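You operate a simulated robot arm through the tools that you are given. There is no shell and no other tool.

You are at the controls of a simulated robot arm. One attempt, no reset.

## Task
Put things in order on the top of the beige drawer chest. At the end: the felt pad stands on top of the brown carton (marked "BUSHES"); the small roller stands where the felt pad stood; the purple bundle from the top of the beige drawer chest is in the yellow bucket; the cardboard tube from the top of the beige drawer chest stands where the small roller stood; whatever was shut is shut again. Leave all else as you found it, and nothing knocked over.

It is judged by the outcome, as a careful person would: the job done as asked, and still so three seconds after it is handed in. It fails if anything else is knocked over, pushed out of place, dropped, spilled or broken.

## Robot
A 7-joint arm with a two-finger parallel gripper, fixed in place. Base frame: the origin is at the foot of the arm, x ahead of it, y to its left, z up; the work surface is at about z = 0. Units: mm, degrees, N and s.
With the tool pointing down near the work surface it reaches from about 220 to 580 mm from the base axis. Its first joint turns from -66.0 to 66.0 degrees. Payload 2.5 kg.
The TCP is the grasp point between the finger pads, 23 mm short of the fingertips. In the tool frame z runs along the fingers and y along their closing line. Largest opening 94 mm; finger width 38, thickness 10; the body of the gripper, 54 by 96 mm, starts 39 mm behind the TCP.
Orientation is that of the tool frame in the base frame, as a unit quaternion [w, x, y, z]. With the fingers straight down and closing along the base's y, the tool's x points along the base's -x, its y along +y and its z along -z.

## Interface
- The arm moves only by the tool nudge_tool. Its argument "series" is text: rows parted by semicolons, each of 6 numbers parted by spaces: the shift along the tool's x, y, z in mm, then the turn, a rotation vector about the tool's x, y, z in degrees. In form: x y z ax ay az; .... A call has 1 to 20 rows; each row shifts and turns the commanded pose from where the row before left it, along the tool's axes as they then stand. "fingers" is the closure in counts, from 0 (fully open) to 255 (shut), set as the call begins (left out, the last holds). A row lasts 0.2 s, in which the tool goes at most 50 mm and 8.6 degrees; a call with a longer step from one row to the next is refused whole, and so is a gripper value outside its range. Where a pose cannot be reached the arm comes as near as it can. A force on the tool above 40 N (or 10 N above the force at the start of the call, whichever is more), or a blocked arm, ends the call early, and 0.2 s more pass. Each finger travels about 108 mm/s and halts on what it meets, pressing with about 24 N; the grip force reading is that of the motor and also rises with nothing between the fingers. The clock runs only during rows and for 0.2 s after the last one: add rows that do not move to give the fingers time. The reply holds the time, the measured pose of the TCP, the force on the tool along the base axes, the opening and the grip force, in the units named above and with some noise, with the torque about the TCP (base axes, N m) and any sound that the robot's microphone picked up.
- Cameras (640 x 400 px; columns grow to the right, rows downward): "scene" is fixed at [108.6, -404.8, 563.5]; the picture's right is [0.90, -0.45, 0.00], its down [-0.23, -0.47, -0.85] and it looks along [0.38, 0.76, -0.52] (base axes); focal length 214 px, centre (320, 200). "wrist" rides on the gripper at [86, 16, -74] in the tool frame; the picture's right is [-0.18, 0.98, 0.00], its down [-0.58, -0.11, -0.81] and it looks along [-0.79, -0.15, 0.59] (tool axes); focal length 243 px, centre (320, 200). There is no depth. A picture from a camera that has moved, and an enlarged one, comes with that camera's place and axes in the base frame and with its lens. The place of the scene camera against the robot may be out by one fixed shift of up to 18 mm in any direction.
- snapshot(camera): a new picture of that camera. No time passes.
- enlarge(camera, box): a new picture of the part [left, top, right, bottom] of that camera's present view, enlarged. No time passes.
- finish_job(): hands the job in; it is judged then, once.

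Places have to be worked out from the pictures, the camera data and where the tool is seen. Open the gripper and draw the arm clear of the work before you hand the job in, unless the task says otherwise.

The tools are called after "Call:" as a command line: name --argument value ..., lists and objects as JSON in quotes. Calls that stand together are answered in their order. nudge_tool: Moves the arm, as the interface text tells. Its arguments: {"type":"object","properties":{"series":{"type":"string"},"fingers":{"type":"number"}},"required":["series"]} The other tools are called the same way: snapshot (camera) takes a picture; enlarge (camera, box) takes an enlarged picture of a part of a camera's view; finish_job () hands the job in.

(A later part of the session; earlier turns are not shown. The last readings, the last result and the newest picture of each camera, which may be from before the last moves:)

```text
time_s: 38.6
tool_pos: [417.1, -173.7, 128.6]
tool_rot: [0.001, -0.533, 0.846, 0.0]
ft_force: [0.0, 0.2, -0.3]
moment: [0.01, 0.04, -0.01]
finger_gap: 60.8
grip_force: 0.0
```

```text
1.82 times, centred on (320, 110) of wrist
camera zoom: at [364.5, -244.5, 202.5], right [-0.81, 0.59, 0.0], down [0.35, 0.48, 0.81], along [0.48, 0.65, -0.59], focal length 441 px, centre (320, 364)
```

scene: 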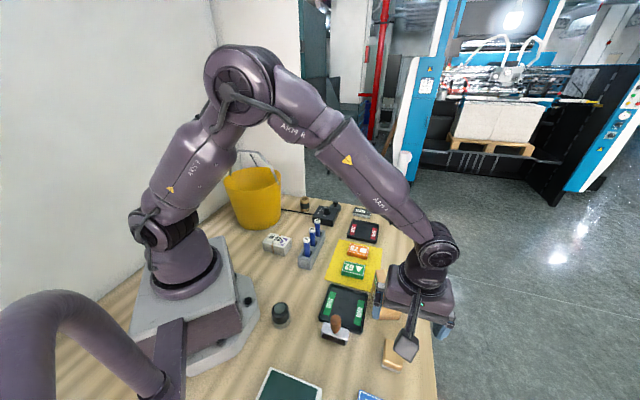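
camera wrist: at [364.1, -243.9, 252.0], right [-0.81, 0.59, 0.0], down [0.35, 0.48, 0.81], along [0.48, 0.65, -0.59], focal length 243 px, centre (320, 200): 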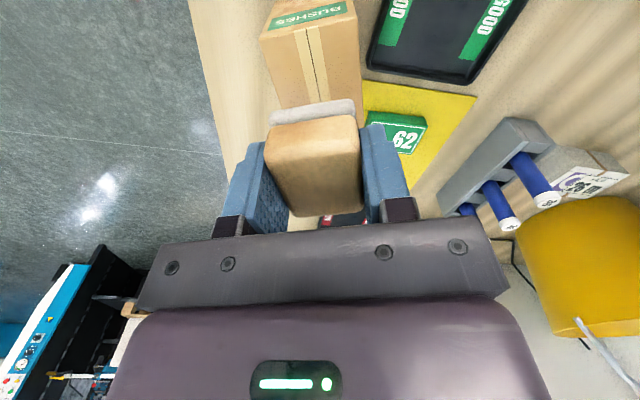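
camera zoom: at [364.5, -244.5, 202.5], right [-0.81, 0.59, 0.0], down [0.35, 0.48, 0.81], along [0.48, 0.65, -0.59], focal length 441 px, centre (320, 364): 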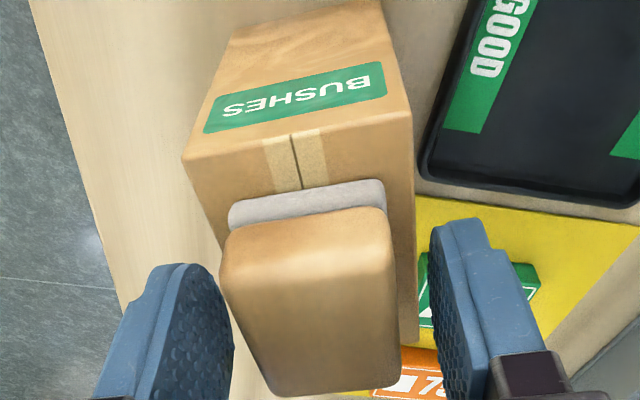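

The pad rests flat on the carton. I lift straight up, then turn the tool +109° so the closing line will lie across the roller's narrow side (45°).

Call:
nudge_tool --series "0 0 -10 0 0 0; 0 0 -25 0 0 0; 0 0 -30 0 0 0; 0 0 -30 0 0 0; 0 0 0 0 0 8.42; 0 0 0 0 0 8.42; 0 0 0 0 0 8.42; 0 0 0 0 0 8.42; 0 0 0 0 0 8.42; 0 0 0 0 0 8.42; 0 0 0 0 0 8.42; 0 0 0 0 0 8.42; 0 0 0 0 0 8.42; 0 0 0 0 0 8.42; 0 0 0 0 0 8.42; 0 0 0 0 0 8.42; 0 0 0 0 0 8.42; 0 0 0 0 0 0"

Call:
snapshot --camera "wrist"

Call:
enlarge --camera "scene" --box '[300, 230, 440, 380]'

```text
time_s: 42.4
tool_pos: [416.9, -174.5, 223.4]
tool_rot: [0.001, 0.384, 0.923, 0.0]
ft_force: [0.3, -0.2, 0.0]
moment: [-0.01, 0.02, 0.0]
finger_gap: 60.7
grip_force: 0.1
```

```text
taken
camera wrist: at [366.7, -101.1, 297.8], right [0.83, 0.56, 0.0], down [0.33, -0.49, 0.81], along [0.45, -0.67, -0.59], focal length 243 px, centre (320, 200)
```

wrist: 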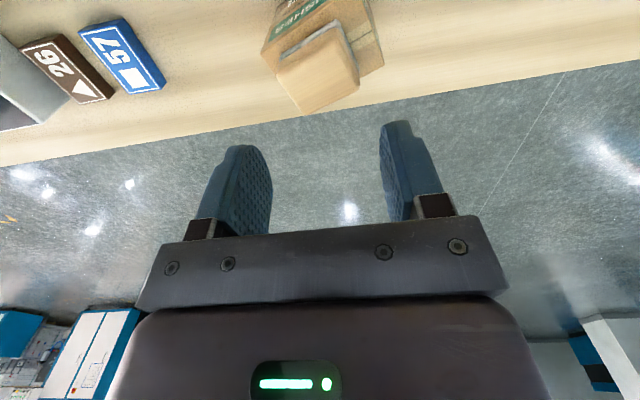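

```text
2.67 times, centred on (370, 305) of scene
camera zoom: at [108.6, -404.8, 563.5], right [0.9, -0.45, 0.0], down [-0.23, -0.47, -0.85], along [0.38, 0.76, -0.52], focal length 572 px, centre (187, -80)
```

zoom: 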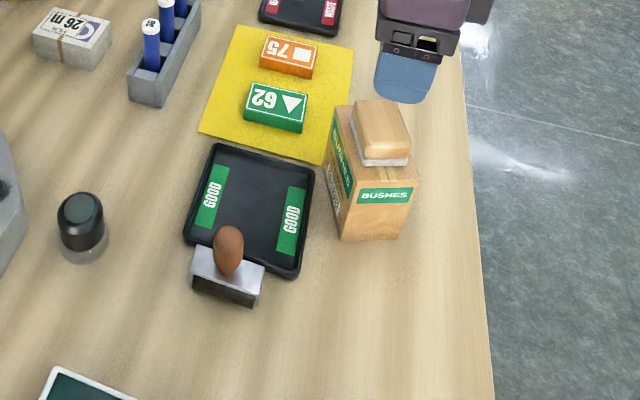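

The pad stands neatly on the carton. I move over toward the roller (256,-180) at the same height and look again.

Call:
nudge_tool --series "21.9 -23.6 0 0 0 0; 21.9 -23.6 0 0 0 0; 21.9 -23.6 0 0 0 0; 21.9 -23.6 0 0 0 0; 21.9 -23.6 0 0 0 0; 0 0 0 0 0 0"

Call:
snapshot --camera "wrist"

Call:
enlarge --camera "wrist" --box '[220, 0, 420, 130]'

```text
time_s: 43.8
tool_pos: [254.3, -179.4, 224.4]
tool_rot: [0.0, 0.384, 0.924, 0.001]
ft_force: [-0.9, -0.4, 0.0]
moment: [0.01, -0.01, -0.01]
finger_gap: 60.9
grip_force: 0.1
```

```text
taken
camera wrist: at [205.3, -105.7, 298.4], right [0.83, 0.56, 0.0], down [0.33, -0.49, 0.81], along [0.45, -0.67, -0.59], focal length 243 px, centre (320, 200)
```

wrist: 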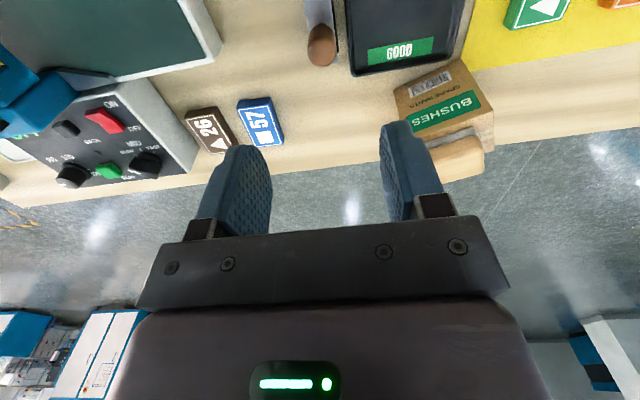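

```text
3.08 times, centred on (320, 65) of wrist
camera zoom: at [205.3, -105.7, 298.4], right [0.83, 0.56, 0.0], down [0.33, -0.49, 0.81], along [0.45, -0.67, -0.59], focal length 746 px, centre (320, 615)
```

zoom: 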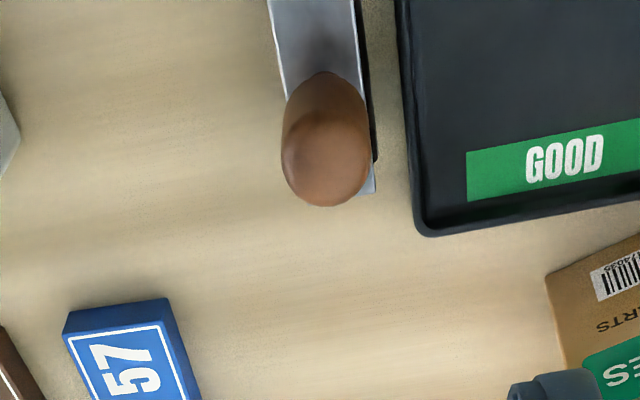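

The handle is directly below within ~2 mm (knob near (256.5,-180), top ~77 mm). I descend to TCP z≈62 so the fingers straddle the knob above the bracket.

Call:
nudge_tool --series "0 0 30 0 0 0; 0 0 30 0 0 0; 0 0 30 0 0 0; 0 0 25 0 0 0; 0 0 20 0 0 0; 0 0 15 0 0 0; 0 0 12 0 0 0; 0 0 0 0 0 0"

Call:
snapshot --camera "wrist"

Call:
enlarge --camera "scene" --box '[260, 270, 420, 380]'

```text
time_s: 45.6
tool_pos: [256.0, -181.2, 61.8]
tool_rot: [0.001, 0.383, 0.924, 0.0]
ft_force: [0.7, 0.4, 0.6]
moment: [-0.04, 0.02, 0.0]
finger_gap: 60.6
grip_force: 0.0
```

```text
taken
camera wrist: at [205.8, -107.3, 136.3], right [0.83, 0.56, 0.0], down [0.33, -0.49, 0.81], along [0.45, -0.67, -0.59], focal length 243 px, centre (320, 200)
```

wrist: 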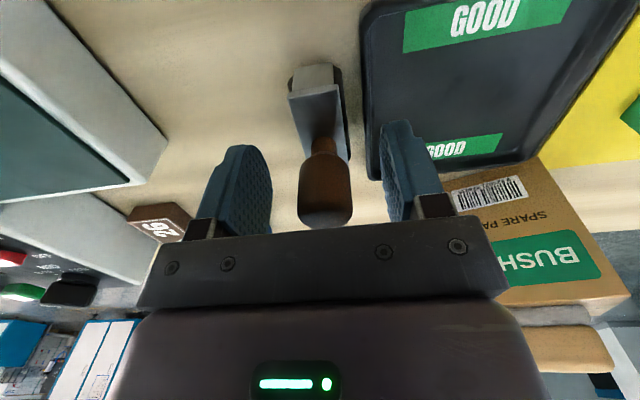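

```text
3.64 times, centred on (340, 325) of scene
camera zoom: at [108.6, -404.8, 563.5], right [0.9, -0.45, 0.0], down [-0.23, -0.47, -0.85], along [0.38, 0.76, -0.52], focal length 780 px, centre (247, -254)
```

zoom: 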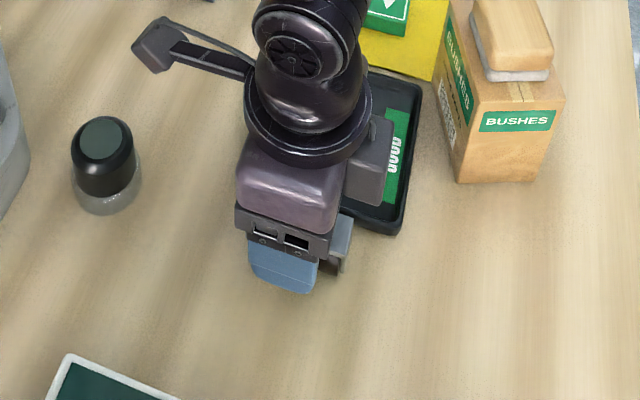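

The handle is centred between the fingers. I close on it.

Call:
nudge_tool --series "0 0 0 0 0 0; 0 0 0 0 0 0; 0 0 0 0 0 0; 0 0 0 0 0 0" --fingers 255

Call:
snapshot --camera "wrist"

```text
time_s: 46.6
tool_pos: [256.1, -179.9, 62.0]
tool_rot: [0.0, 0.383, 0.924, 0.0]
ft_force: [0.3, 0.0, 0.1]
moment: [0.01, -0.08, 0.03]
finger_gap: 24.6
grip_force: 24.0
```

```text
taken
camera wrist: at [205.8, -107.3, 136.4], right [0.83, 0.56, 0.0], down [0.33, -0.49, 0.81], along [0.45, -0.67, -0.59], focal length 243 px, centre (320, 200)
```

wrist: 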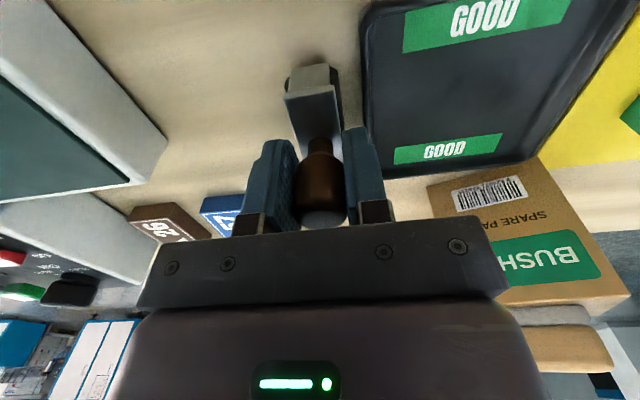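

Gripped at 24.6 mm. I lift gently and check that the roller hangs straight.

Call:
nudge_tool --series "0 0 -5 0 0 0; 0 0 -10 0 0 0; 0 0 -20 0 0 0; 0 0 -25 0 0 0; 0 0 -25 0 0 0; 0 0 -25 0 0 0; 0 0 0 0 0 0"

Call:
snapshot --camera "wrist"

Call:
enlarge --camera "scene" --box '[260, 220, 420, 380]'

```text
time_s: 48.2
tool_pos: [256.1, -178.4, 172.0]
tool_rot: [0.001, 0.384, 0.923, 0.0]
ft_force: [-0.5, 0.3, -1.9]
moment: [0.02, -0.02, 0.03]
finger_gap: 24.3
grip_force: 24.3
```

```text
taken
camera wrist: at [206.1, -105.5, 246.5], right [0.83, 0.56, 0.0], down [0.33, -0.49, 0.81], along [0.45, -0.67, -0.59], focal length 243 px, centre (320, 200)
```

wrist: 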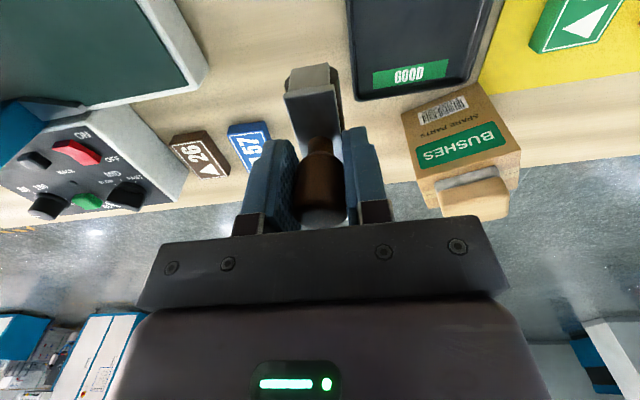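

```text
2.50 times, centred on (340, 300) of scene
camera zoom: at [108.6, -404.8, 563.5], right [0.9, -0.45, 0.0], down [-0.23, -0.47, -0.85], along [0.38, 0.76, -0.52], focal length 536 px, centre (270, -50)
```

zoom: 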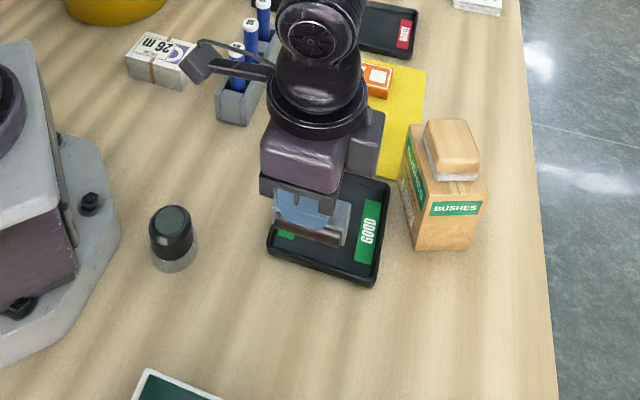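

The roller hangs straight and rigid. I carry it to the pad's old spot (350.5,-272) and lower most of the way.

Call:
nudge_tool --series "-26.4 0.44 0 0 0 0; -26.4 0.44 0 0 0 0; -26.4 0.44 0 0 0 0; -26.4 0.44 0 0 0 0; -26.4 0.44 0 0 0 0; 0 0 0 0 0 0; 0 0 25 0 0 0; 0 0 25 0 0 0; 0 0 25 0 0 0; 0 0 20 0 0 0; 0 0 0 0 0 0"

Call:
snapshot --camera "wrist"

Call:
enlarge --camera "scene" --box '[300, 250, 460, 400]'

```text
time_s: 50.6
tool_pos: [351.0, -271.0, 77.0]
tool_rot: [0.0, 0.383, 0.924, 0.0]
ft_force: [0.8, -0.4, -2.1]
moment: [-0.02, 0.02, -0.03]
finger_gap: 24.8
grip_force: 24.0
```

```text
taken
camera wrist: at [300.4, -198.1, 151.1], right [0.83, 0.56, 0.0], down [0.33, -0.49, 0.81], along [0.45, -0.67, -0.59], focal length 243 px, centre (320, 200)
```

wrist: 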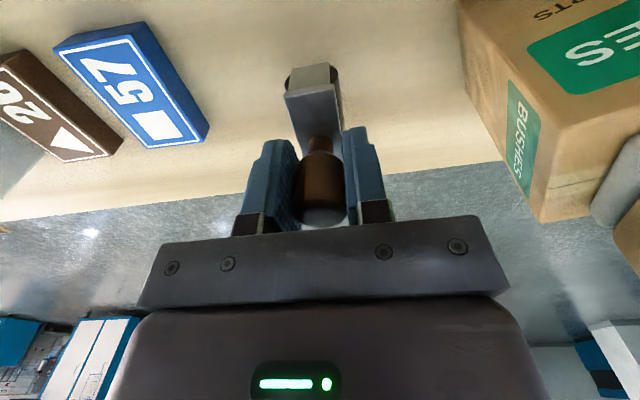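

```text
2.67 times, centred on (380, 325) of scene
camera zoom: at [108.6, -404.8, 563.5], right [0.9, -0.45, 0.0], down [-0.23, -0.47, -0.85], along [0.38, 0.76, -0.52], focal length 572 px, centre (160, -133)
```

zoom: 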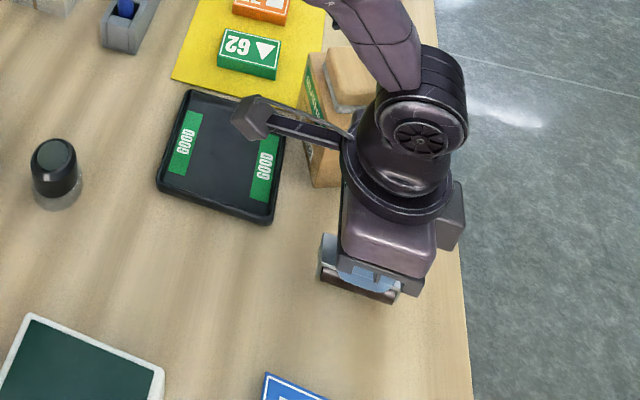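

All clear. I lower to just above the bench and then approach in small steps watching the force.

Call:
nudge_tool --series "0 0 7 0 0 0; 0 0 5 0 0 0; 0 0 1.5 0 0 0; 0 0 0 0 0 0"

Call:
nudge_tool --series "0 0 1 0 0 0; 0 0 0 0 0 0"

```text
time_s: 51.6
tool_pos: [349.5, -271.5, 63.9]
tool_rot: [0.001, 0.384, 0.923, -0.001]
ft_force: [0.1, -1.3, 3.8]
moment: [0.06, 0.14, -0.02]
finger_gap: 24.7
grip_force: 23.8
```

```text
time_s: 52.2
tool_pos: [350.9, -272.7, 62.1]
tool_rot: [0.0, 0.384, 0.924, -0.001]
ft_force: [-2.0, 4.2, 17.9]
moment: [0.19, 0.03, 0.06]
finger_gap: 24.4
grip_force: 24.2
```

Contact made (18 N). I ease back about 0.9 mm and then open slightly to release.

Call:
nudge_tool --series "0 0 -0.9 0 0 0; 0 0 0 0 0 0"

Call:
nudge_tool --series "0 0 0 0 0 0; 0 0 0 0 0 0; 0 0 0 0 0 0" --fingers 130

Call:
snapshot --camera "wrist"

```text
time_s: 52.8
tool_pos: [349.7, -271.8, 62.0]
tool_rot: [0.001, 0.383, 0.924, 0.0]
ft_force: [1.1, -1.3, 6.8]
moment: [-0.21, -0.09, 0.04]
finger_gap: 24.7
grip_force: 24.4
```

```text
time_s: 53.6
tool_pos: [349.6, -272.2, 64.1]
tool_rot: [0.0, 0.384, 0.923, 0.0]
ft_force: [0.1, 0.2, 0.3]
moment: [0.0, -0.02, 0.01]
finger_gap: 45.9
grip_force: 0.1
```

```text
taken
camera wrist: at [299.8, -198.2, 137.1], right [0.83, 0.56, 0.0], down [0.33, -0.49, 0.81], along [0.45, -0.67, -0.59], focal length 243 px, centre (320, 200)
```

wrist: 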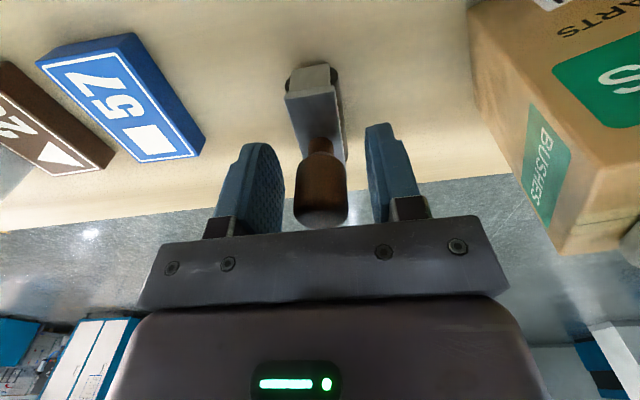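

The roller stands upright and free. I raise the arm straight up and verify from the scene camera.

Call:
nudge_tool --series "0 0 -15 0 0 0; 0 0 -25 0 0 0; 0 0 -35 0 0 0; 0 0 -40 0 0 0; 0 0 -40 0 0 0; 0 0 -40 0 0 0; 0 0 0 0 0 0"

Call:
enlarge --camera "scene" --box '[260, 220, 460, 400]'

Call:
snapshot --camera "wrist"

```text
time_s: 55.2
tool_pos: [350.5, -271.1, 259.0]
tool_rot: [0.0, 0.383, 0.924, 0.0]
ft_force: [0.5, 0.1, -0.2]
moment: [0.01, 0.02, 0.0]
finger_gap: 46.1
grip_force: 0.0
```

```text
2.22 times, centred on (360, 310) of scene
camera zoom: at [108.6, -404.8, 563.5], right [0.9, -0.45, 0.0], down [-0.23, -0.47, -0.85], along [0.38, 0.76, -0.52], focal length 477 px, centre (231, -44)
```

zoom: 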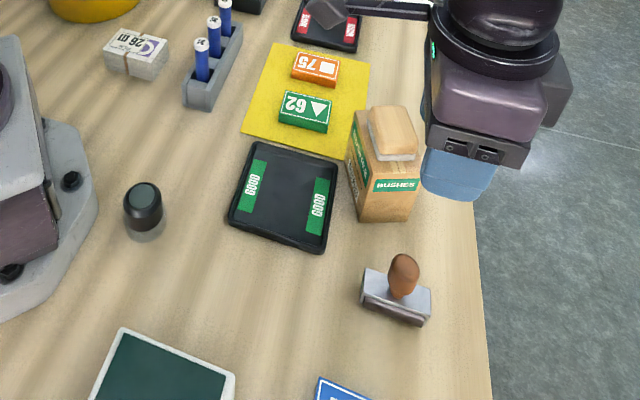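

```text
taken
camera wrist: at [300.0, -197.8, 334.1], right [0.83, 0.56, 0.0], down [0.33, -0.49, 0.81], along [0.45, -0.67, -0.59], focal length 243 px, centre (320, 200)
```

wrist: 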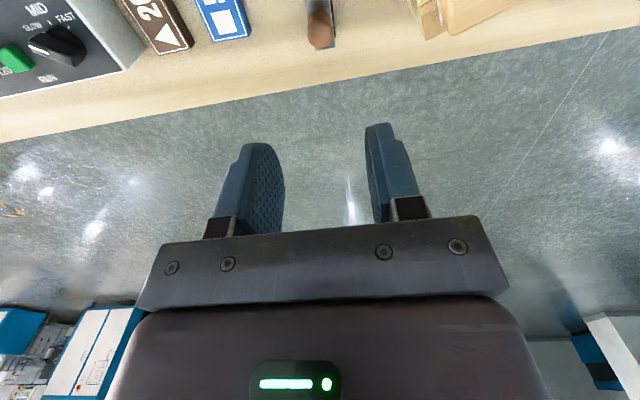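

The roller stands on the pad's old place. Now I turn back, rise to ~300 mm and prepare to travel to the tube.

Call:
nudge_tool --series "0 0 -5 0 0 -8.1; 0 0 -5 0 0 -8.1; 0 0 -5 0 0 -8.1; 0 0 -5 0 0 -8.1; 0 0 -5 0 0 -8.1; 0 0 -5 0 0 -8.1; 0 0 -5 0 0 -8.1; 0 0 -5 0 0 -8.1; 0 0 -5 0 0 -8.1; 0 0 -5 0 0 -8.1; 0 0 0 0 0 -8.1; 0 0 0 0 0 0"

Call:
nudge_tool --series "-29.5 29.7 0 0 0 0; -29.5 29.7 0 0 0 0; -29.5 29.7 0 0 0 0; -29.5 29.7 0 0 0 0; -29.5 29.7 0 0 0 0; -29.5 29.7 0 0 0 0; -29.5 29.7 0 0 0 0; -29.5 29.7 0 0 0 0; -29.5 29.7 0 0 0 0; -29.5 29.7 0 0 0 0; 0 0 0 0 0 0"

Call:
snapshot --camera "wrist"

Call:
snapshot --camera "scene"

```text
time_s: 57.8
tool_pos: [350.4, -272.3, 308.6]
tool_rot: [0.0, -0.376, 0.927, 0.0]
ft_force: [0.0, -0.3, 0.3]
moment: [0.0, 0.04, 0.02]
finger_gap: 45.9
grip_force: 0.0
```

```text
time_s: 60.2
tool_pos: [356.2, 147.9, 308.7]
tool_rot: [0.0, -0.375, 0.927, 0.0]
ft_force: [-1.0, 0.7, -0.2]
moment: [-0.01, 0.01, -0.02]
finger_gap: 46.0
grip_force: 0.1
```

```text
taken
camera wrist: at [281.7, 99.8, 381.9], right [-0.55, 0.83, 0.0], down [0.49, 0.33, 0.81], along [0.67, 0.44, -0.59], focal length 243 px, centre (320, 200)
```

wrist: 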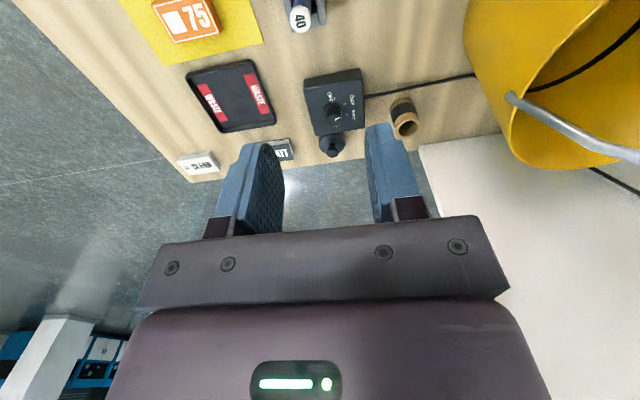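

```text
taken
```

scene: 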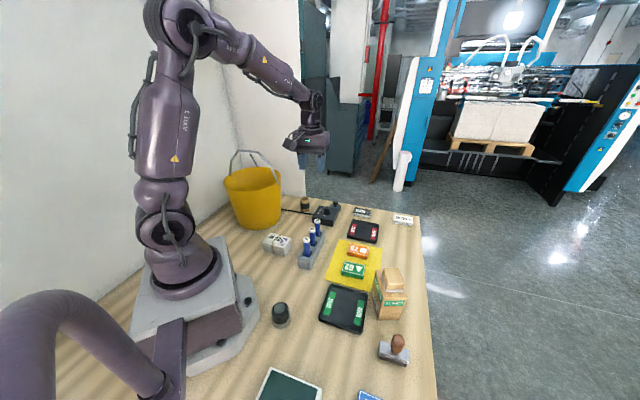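

Call:
enlarge --camera "wrist" --box '[290, 50, 470, 180]'

Call:
enlarge --camera "wrist" --box '[420, 0, 640, 200]'

```text
3.08 times, centred on (380, 115) of wrist
camera zoom: at [281.7, 99.8, 381.9], right [-0.55, 0.83, 0.0], down [0.49, 0.33, 0.81], along [0.67, 0.44, -0.59], focal length 746 px, centre (135, 462)
```

zoom: 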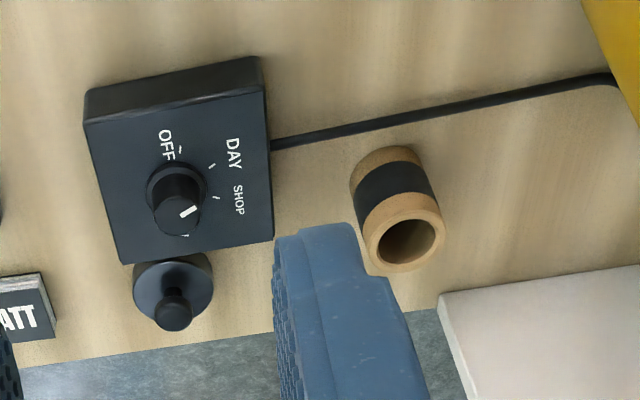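

```text
2.00 times, centred on (530, 100) of wrist
camera zoom: at [281.7, 99.8, 381.9], right [-0.55, 0.83, 0.0], down [0.49, 0.33, 0.81], along [0.67, 0.44, -0.59], focal length 485 px, centre (-100, 400)
```

zoom: 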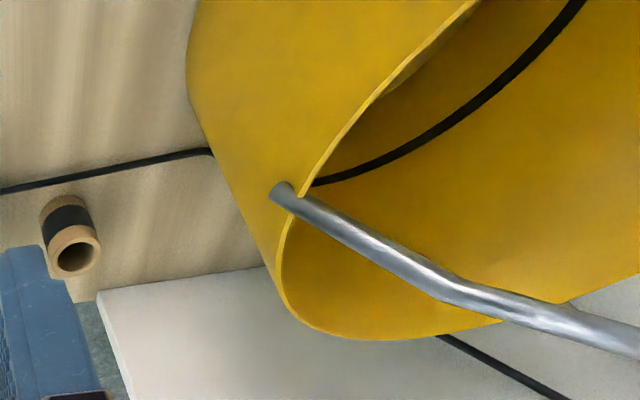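

From this view the tube is ~43 mm across, ~52 mm tall, centred near (410,356); the box face is ~68 mm from it and the cable ~37 mm. I move above it at z≈308 with the fingers set to ~64 mm, keeping clear of the bucket's bail.

Call:
nudge_tool --series "-30.6 18.75 0 0 0 0; -30.6 18.75 0 0 0 0; -30.6 18.75 0 0 0 0; -30.6 18.75 0 0 0 0; -30.6 18.75 0 0 0 0; -30.6 18.75 0 0 0 0; 0 0 0 0 0 0" --fingers 81

Call:
snapshot --camera "wrist"

Call:
enlarge --camera "wrist" --box '[240, 0, 420, 120]'

Call:
snapshot --camera "scene"

```text
time_s: 61.8
tool_pos: [409.2, 357.2, 307.1]
tool_rot: [0.0, -0.374, 0.927, 0.0]
ft_force: [0.7, -0.9, 0.0]
moment: [0.01, -0.01, 0.03]
finger_gap: 64.2
grip_force: 0.0
```

```text
taken
camera wrist: at [334.7, 308.7, 381.7], right [-0.55, 0.83, 0.0], down [0.49, 0.33, 0.81], along [0.67, 0.44, -0.59], focal length 243 px, centre (320, 200)
```

wrist: 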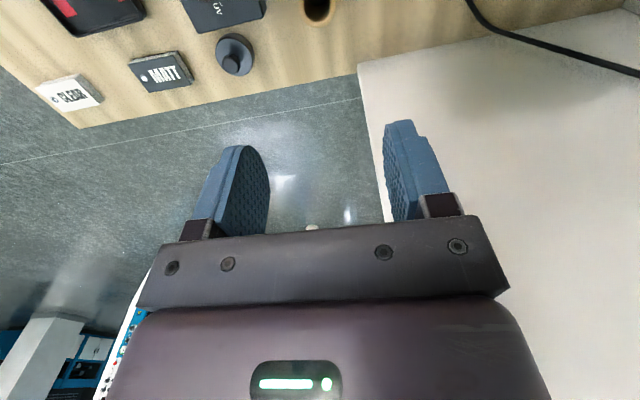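

```text
3.33 times, centred on (330, 60) of wrist
camera zoom: at [334.7, 308.7, 381.7], right [-0.55, 0.83, 0.0], down [0.49, 0.33, 0.81], along [0.67, 0.44, -0.59], focal length 809 px, centre (287, 667)
```

zoom: 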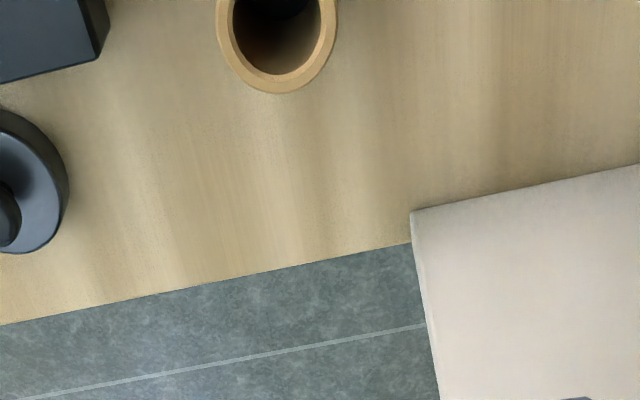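

```text
taken
```

scene: 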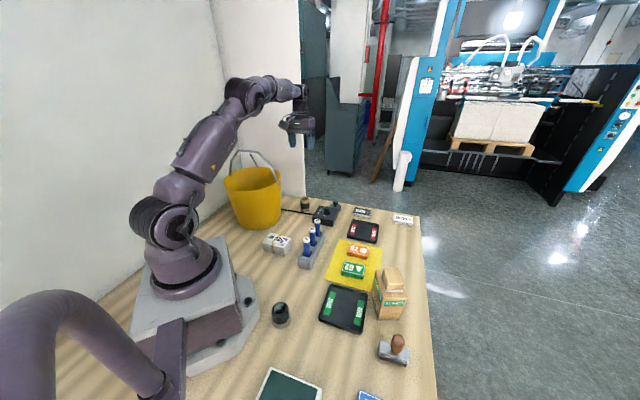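

The tube's ring is seen directly below; the fix gives (410,355.8), matching the tool, and the wall is ~93 mm away. I descend first to ~z 95 and look again.

Call:
nudge_tool --series "0 0 30 0 0 0; 0 0 30 0 0 0; 0 0 30 0 0 0; 0 0 30 0 0 0; 0 0 30 0 0 0; 0 0 30 0 0 0; 0 0 20 0 0 0; 0 0 12 0 0 0; 0 0 0 0 0 0"

Call:
snapshot --camera "wrist"

Call:
enlarge --camera "scene" --box '[220, 130, 380, 240]'

```text
time_s: 63.8
tool_pos: [409.3, 354.7, 95.8]
tool_rot: [0.0, -0.374, 0.927, 0.0]
ft_force: [0.0, 0.6, -0.3]
moment: [0.0, -0.02, 0.02]
finger_gap: 63.9
grip_force: 0.0
```

```text
taken
camera wrist: at [334.9, 306.3, 169.7], right [-0.55, 0.83, 0.0], down [0.49, 0.33, 0.81], along [0.67, 0.44, -0.59], focal length 243 px, centre (320, 200)
```

wrist: 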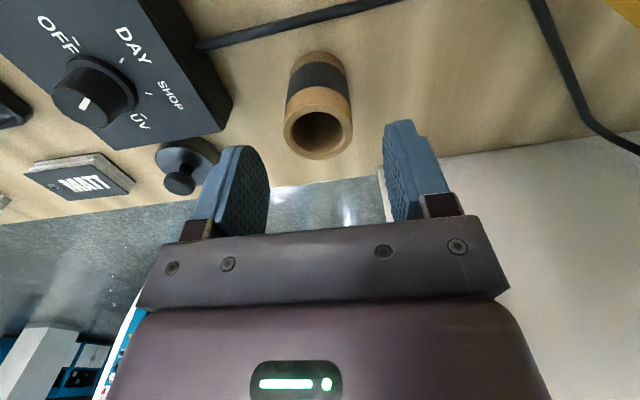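

```text
3.64 times, centred on (300, 185) of scene
camera zoom: at [108.6, -404.8, 563.5], right [0.9, -0.45, 0.0], down [-0.23, -0.47, -0.85], along [0.38, 0.76, -0.52], focal length 780 px, centre (393, 254)
```

zoom: 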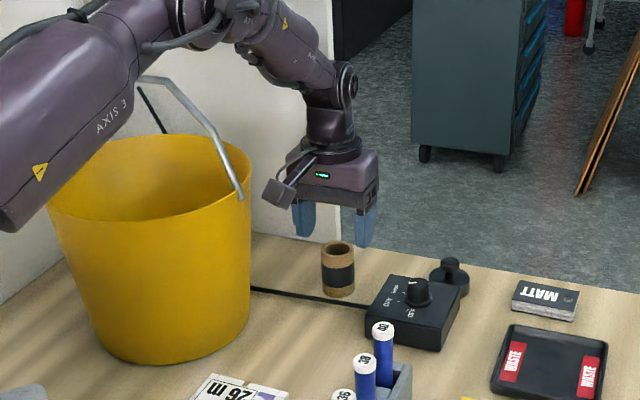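

Call:
snapshot --camera "scene"

Call:
enlarge --camera "wrist" --box '[220, 20, 420, 180]'

```text
taken
```

scene: 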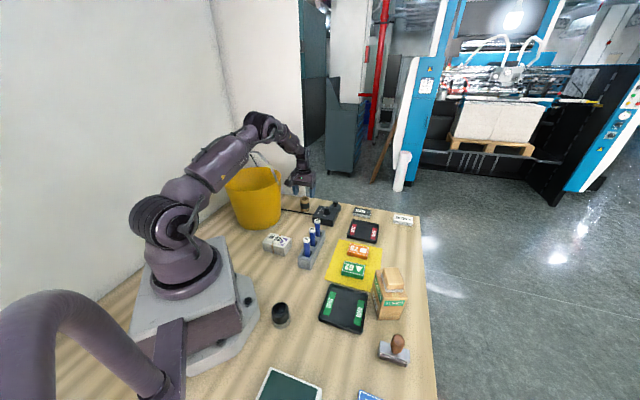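

```text
2.50 times, centred on (320, 100) of wrist
camera zoom: at [334.9, 306.3, 169.7], right [-0.55, 0.83, 0.0], down [0.49, 0.33, 0.81], along [0.67, 0.44, -0.59], focal length 606 px, centre (320, 450)
```

zoom: 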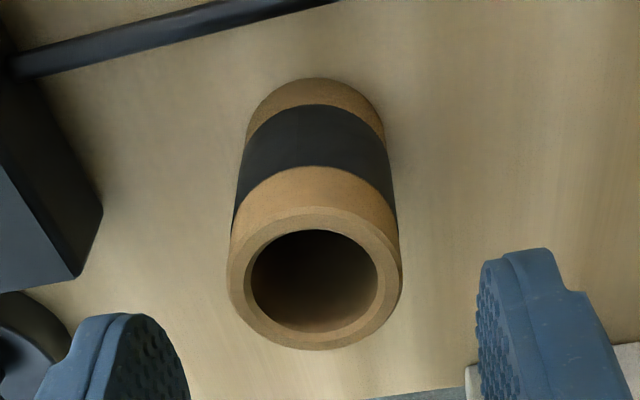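

The tube is ~40 mm across and ~58 mm tall centred at (410,355), right under the tool. I descend to TCP z≈36 (tips ~13 mm above bench, palm clear of the tube top).

Call:
nudge_tool --series "0 0 20 0 0 0; 0 0 15 0 0 0; 0 0 15 0 0 0; 0 0 10 0 0 0; 0 0 0 0 0 0"

Call:
snapshot --camera "wrist"

Call:
enlarge --camera "scene" --box '[200, 100, 380, 240]'

```text
time_s: 65.0
tool_pos: [410.1, 354.7, 35.0]
tool_rot: [0.0, -0.375, 0.927, 0.0]
ft_force: [0.4, 0.4, 0.1]
moment: [-0.04, -0.01, 0.01]
finger_gap: 64.3
grip_force: 0.1
```

```text
taken
camera wrist: at [336.1, 307.5, 109.3], right [-0.55, 0.83, 0.0], down [0.49, 0.33, 0.81], along [0.67, 0.44, -0.59], focal length 243 px, centre (320, 200)
```

wrist: 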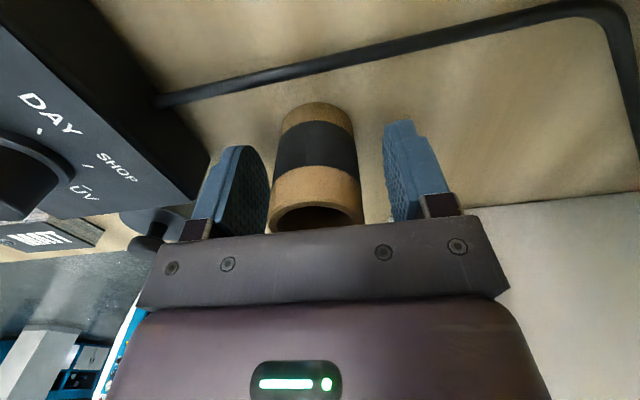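

```text
2.86 times, centred on (290, 170) of scene
camera zoom: at [108.6, -404.8, 563.5], right [0.9, -0.45, 0.0], down [-0.23, -0.47, -0.85], along [0.38, 0.76, -0.52], focal length 613 px, centre (406, 286)
```

zoom: 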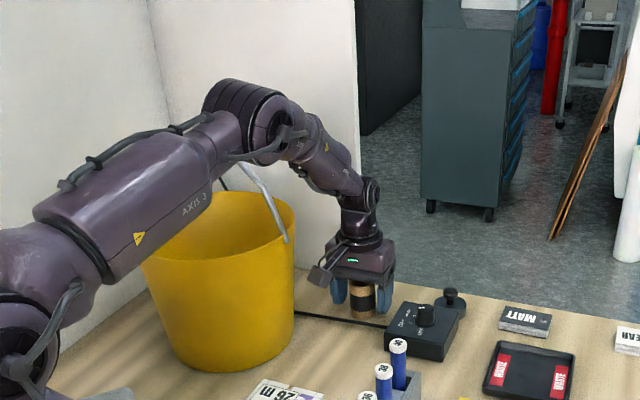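

The tube sits between the fingers with all obstacles clear. I close on it.

Call:
nudge_tool --series "0 0 0 0 0 0; 0 0 0 0 0 0; 0 0 0 0 0 0; 0 0 0 0 0 0" --fingers 255

Call:
snapshot --camera "wrist"

```text
time_s: 66.0
tool_pos: [409.3, 355.9, 35.1]
tool_rot: [-0.001, -0.375, 0.927, 0.0]
ft_force: [-0.3, -0.3, 1.2]
moment: [0.0, -0.05, 0.03]
finger_gap: 39.6
grip_force: 23.6
```

```text
taken
camera wrist: at [336.0, 307.5, 109.5], right [-0.55, 0.83, 0.0], down [0.49, 0.33, 0.81], along [0.67, 0.44, -0.59], focal length 243 px, centre (320, 200)
```

wrist: 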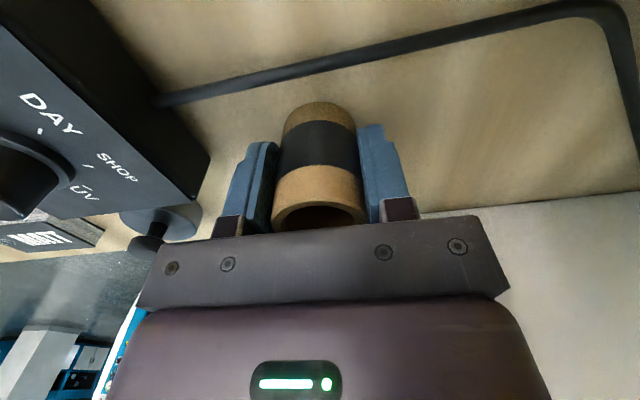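

Gripped at 39.6 mm. I lift straight up well clear before travelling.

Call:
nudge_tool --series "0 0 -8 0 0 0; 0 0 -20 0 0 0; 0 0 -30 0 0 0; 0 0 -35 0 0 0; 0 0 -35 0 0 0; 0 0 -35 0 0 0; 0 0 -35 0 0 0; 0 0 0 0 0 0"

Call:
snapshot --camera "wrist"

Call:
snapshot --camera "scene"

```text
time_s: 67.8
tool_pos: [409.7, 355.2, 234.5]
tool_rot: [0.0, -0.374, 0.927, 0.0]
ft_force: [0.0, -0.9, -0.7]
moment: [-0.01, -0.01, 0.01]
finger_gap: 39.3
grip_force: 24.1
```

```text
taken
camera wrist: at [335.7, 306.6, 309.1], right [-0.55, 0.83, 0.0], down [0.49, 0.33, 0.81], along [0.67, 0.44, -0.59], focal length 243 px, centre (320, 200)
```

wrist: 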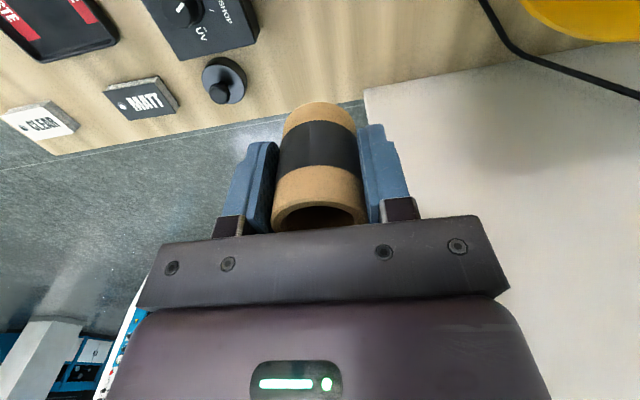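

```text
taken
```

scene: 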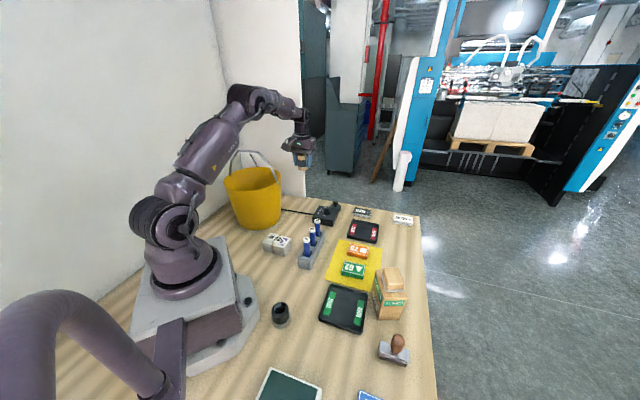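

The tube is held upright. I travel at this height to above the roller's former spot (256,-180).

Call:
nudge_tool --series "37.15 -21.37 0 0 0 0; 37.15 -21.37 0 0 0 0; 37.15 -21.37 0 0 0 0; 37.15 -21.37 0 0 0 0; 37.15 -21.37 0 0 0 0; 37.15 -21.37 0 0 0 0; 37.15 -21.37 0 0 0 0; 37.15 -21.37 0 0 0 0; 37.15 -21.37 0 0 0 0; 37.15 -21.37 0 0 0 0; 37.15 -21.37 0 0 0 0; 37.15 -21.37 0 0 0 0; 37.15 -21.37 0 0 0 0; 0 0 0 0 0 0"

Call:
snapshot --camera "wrist"

Call:
enlarge --camera "scene" --box '[230, 220, 430, 400]'

```text
time_s: 70.8
tool_pos: [257.4, -179.0, 234.0]
tool_rot: [0.001, -0.374, 0.927, 0.0]
ft_force: [-0.3, -0.9, -0.8]
moment: [0.01, 0.02, 0.01]
finger_gap: 39.5
grip_force: 23.9
```

```text
taken
camera wrist: at [183.0, -226.9, 308.6], right [-0.55, 0.83, 0.0], down [0.49, 0.33, 0.81], along [0.67, 0.44, -0.59], focal length 243 px, centre (320, 200)
```

wrist: 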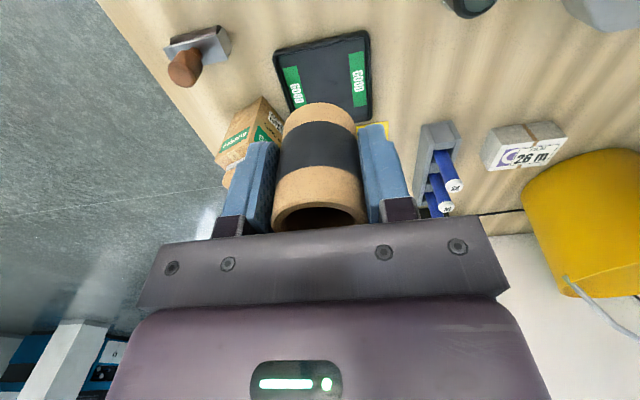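

```text
2.22 times, centred on (330, 310) of scene
camera zoom: at [108.6, -404.9, 563.5], right [0.9, -0.45, 0.0], down [-0.23, -0.47, -0.85], along [0.38, 0.76, -0.52], focal length 477 px, centre (298, -44)
```

zoom: 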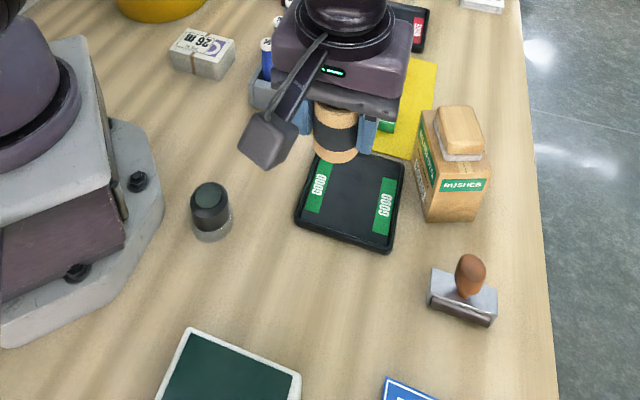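

The tube is above the vacated spot; the GOOD tray edge is ~25 mm from the spot's centre, so I bias 2 mm away from it and descend most of the way.

Call:
nudge_tool --series "2 0 30 0 0 0; 0 0 30 0 0 0; 0 0 30 0 0 0; 0 0 30 0 0 0; 0 0 30 0 0 0; 0 0 20 0 0 0; 0 0 12 0 0 0; 0 0 0 0 0 0"

Call:
snapshot --camera "wrist"

Call:
enlarge --camera "scene" --box '[250, 250, 410, 390]'

```text
time_s: 72.6
tool_pos: [254.9, -180.2, 50.4]
tool_rot: [0.001, -0.375, 0.927, 0.0]
ft_force: [0.1, 0.3, -0.5]
moment: [-0.02, -0.02, 0.01]
finger_gap: 39.4
grip_force: 24.1
```

```text
taken
camera wrist: at [181.0, -228.7, 125.9], right [-0.55, 0.83, 0.0], down [0.49, 0.33, 0.81], along [0.67, 0.44, -0.59], focal length 243 px, centre (320, 200)
```

wrist: 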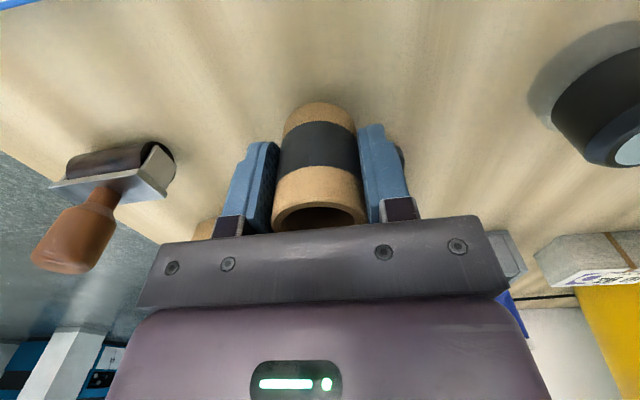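

```text
2.86 times, centred on (330, 320) of scene
camera zoom: at [108.6, -404.8, 563.5], right [0.9, -0.45, 0.0], down [-0.23, -0.47, -0.85], along [0.38, 0.76, -0.52], focal length 613 px, centre (291, -143)
```

zoom: 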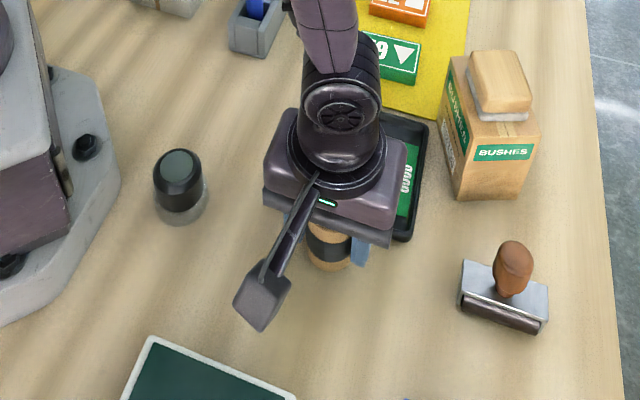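

Clear all round. I lower to just above the bench and then feel for contact.

Call:
nudge_tool --series "0 0 7 0 0 0; 0 0 5 0 0 0; 0 0 1.5 0 0 0; 0 0 0 0 0 0"

Call:
nudge_tool --series "0 0 1 0 0 0; 0 0 0 0 0 0"

```text
time_s: 73.6
tool_pos: [254.4, -180.0, 38.2]
tool_rot: [0.0, -0.375, 0.927, 0.0]
ft_force: [0.8, -1.2, -1.5]
moment: [0.0, -0.05, 0.0]
finger_gap: 39.3
grip_force: 24.4
```

```text
time_s: 74.2
tool_pos: [255.0, -182.0, 37.6]
tool_rot: [0.0, -0.374, 0.927, 0.001]
ft_force: [-0.4, 0.7, -0.4]
moment: [0.01, 0.02, -0.01]
finger_gap: 39.3
grip_force: 24.2
```

No contact yet (force still near zero); I continue in 1 mm steps.

Call:
nudge_tool --series "0 0 1 0 0 0; 0 0 0 0 0 0"

Call:
nudge_tool --series "0 0 0.8 0 0 0; 0 0 0 0 0 0"

```text
time_s: 74.8
tool_pos: [255.7, -180.3, 35.7]
tool_rot: [0.0, -0.375, 0.927, 0.0]
ft_force: [1.6, 0.5, -0.8]
moment: [-0.01, -0.02, 0.01]
finger_gap: 39.5
grip_force: 24.3
```

```text
time_s: 75.4
tool_pos: [254.4, -180.6, 35.5]
tool_rot: [0.0, -0.374, 0.927, 0.0]
ft_force: [0.5, 0.1, -0.3]
moment: [0.03, -0.01, 0.02]
finger_gap: 39.5
grip_force: 24.5
```

Call:
nudge_tool --series "0 0 0.7 0 0 0; 0 0 0 0 0 0"

```text
time_s: 76.0
tool_pos: [254.8, -181.4, 34.5]
tool_rot: [0.001, -0.374, 0.927, 0.0]
ft_force: [-0.3, 1.3, 6.3]
moment: [0.06, 0.01, 0.0]
finger_gap: 39.5
grip_force: 24.1
```

Contact at 6 N — the tube is standing on the bench. I open the fingers moderately and check.

Call:
nudge_tool --series "0 0 0 0 0 0; 0 0 0 0 0 0; 0 0 0 0 0 0" --fingers 90

Call:
snapshot --camera "wrist"

```text
time_s: 76.8
tool_pos: [255.0, -181.5, 34.3]
tool_rot: [0.0, -0.374, 0.927, 0.0]
ft_force: [0.9, 0.5, 0.0]
moment: [-0.02, -0.02, -0.01]
finger_gap: 60.8
grip_force: 0.0
```

```text
taken
camera wrist: at [180.9, -228.6, 109.3], right [-0.55, 0.83, 0.0], down [0.49, 0.33, 0.81], along [0.67, 0.44, -0.59], focal length 243 px, centre (320, 200)
```

wrist: 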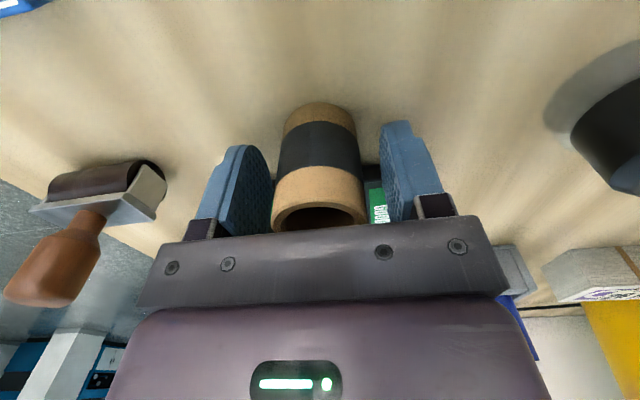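

The tube stands free. I raise straight up and verify from both cameras.

Call:
nudge_tool --series "0 0 -10 0 0 0; 0 0 -20 0 0 0; 0 0 -30 0 0 0; 0 0 -40 0 0 0; 0 0 -45 0 0 0; 0 0 -45 0 0 0; 0 0 -45 0 0 0; 0 0 -30 0 0 0; 0 0 0 0 0 0"

Call:
enlarge --camera "scene" --box '[230, 220, 430, 400]'

Call:
snapshot --camera "wrist"

```text
time_s: 78.8
tool_pos: [254.5, -180.6, 299.3]
tool_rot: [0.001, -0.375, 0.927, 0.0]
ft_force: [1.0, 0.1, -0.3]
moment: [0.02, -0.02, 0.01]
finger_gap: 60.6
grip_force: 0.1
```

```text
2.22 times, centred on (330, 310) of scene
camera zoom: at [108.6, -404.8, 563.5], right [0.9, -0.45, 0.0], down [-0.23, -0.47, -0.85], along [0.38, 0.76, -0.52], focal length 477 px, centre (298, -44)
```

zoom: 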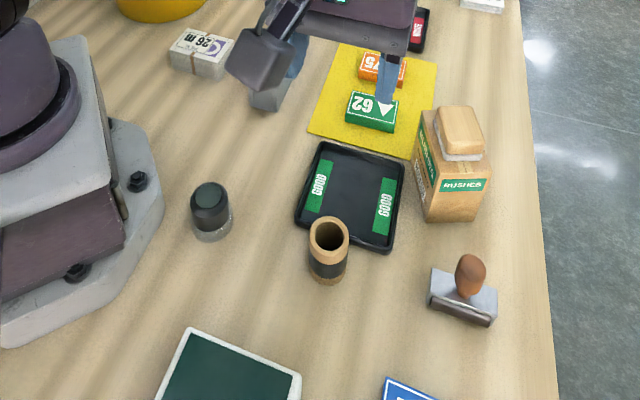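

```text
taken
camera wrist: at [180.3, -228.5, 373.0], right [-0.55, 0.83, 0.0], down [0.49, 0.33, 0.81], along [0.67, 0.44, -0.59], focal length 243 px, centre (320, 200)
```

wrist: 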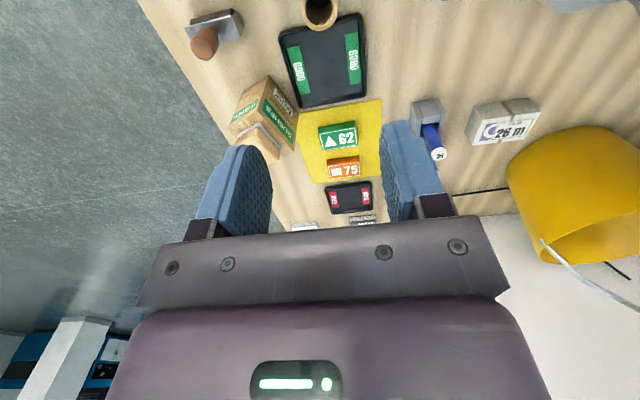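

The tube stands where the roller was, nothing disturbed. Now I measure the FILM bundle from this view.

Call:
enlarge --camera "wrist" --box '[400, 60, 600, 180]'

Call:
enlarge --camera "scene" --box '[240, 220, 340, 280]'

Call:
enlarge --camera "scene" --box '[200, 130, 320, 240]'

```text
3.20 times, centred on (500, 120) of wrist
camera zoom: at [180.3, -228.5, 373.0], right [-0.55, 0.83, 0.0], down [0.49, 0.33, 0.81], along [0.67, 0.44, -0.59], focal length 776 px, centre (-256, 456)
```

zoom: 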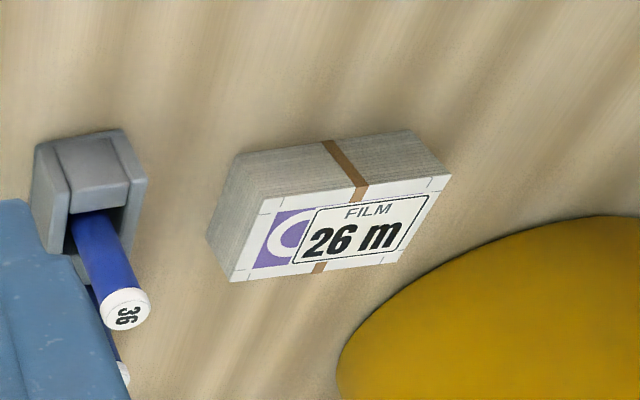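

```text
6.40 times, centred on (290, 250) of scene
camera zoom: at [108.6, -404.8, 563.5], right [0.9, -0.45, 0.0], down [-0.23, -0.47, -0.85], along [0.38, 0.76, -0.52], focal length 1373 px, centre (512, -120)
```

zoom: 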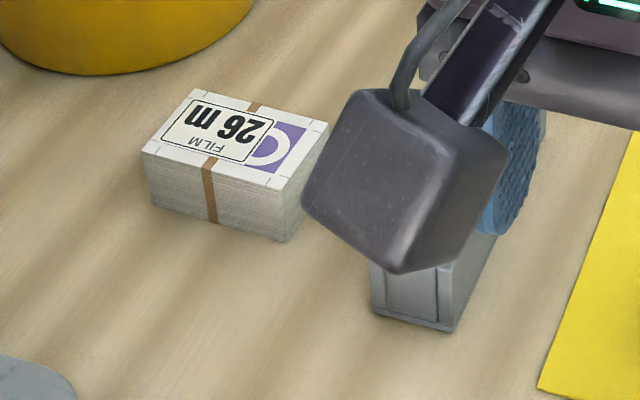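

```text
3.64 times, centred on (260, 185) of scene
camera zoom: at [108.6, -404.8, 563.5], right [0.9, -0.45, 0.0], down [-0.23, -0.47, -0.85], along [0.38, 0.76, -0.52], focal length 780 px, centre (538, 254)
```

zoom: 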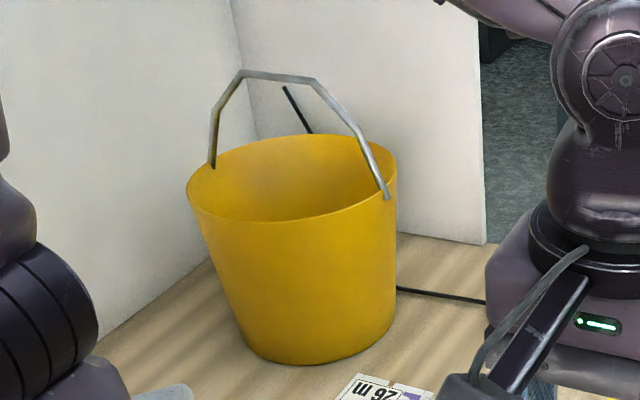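

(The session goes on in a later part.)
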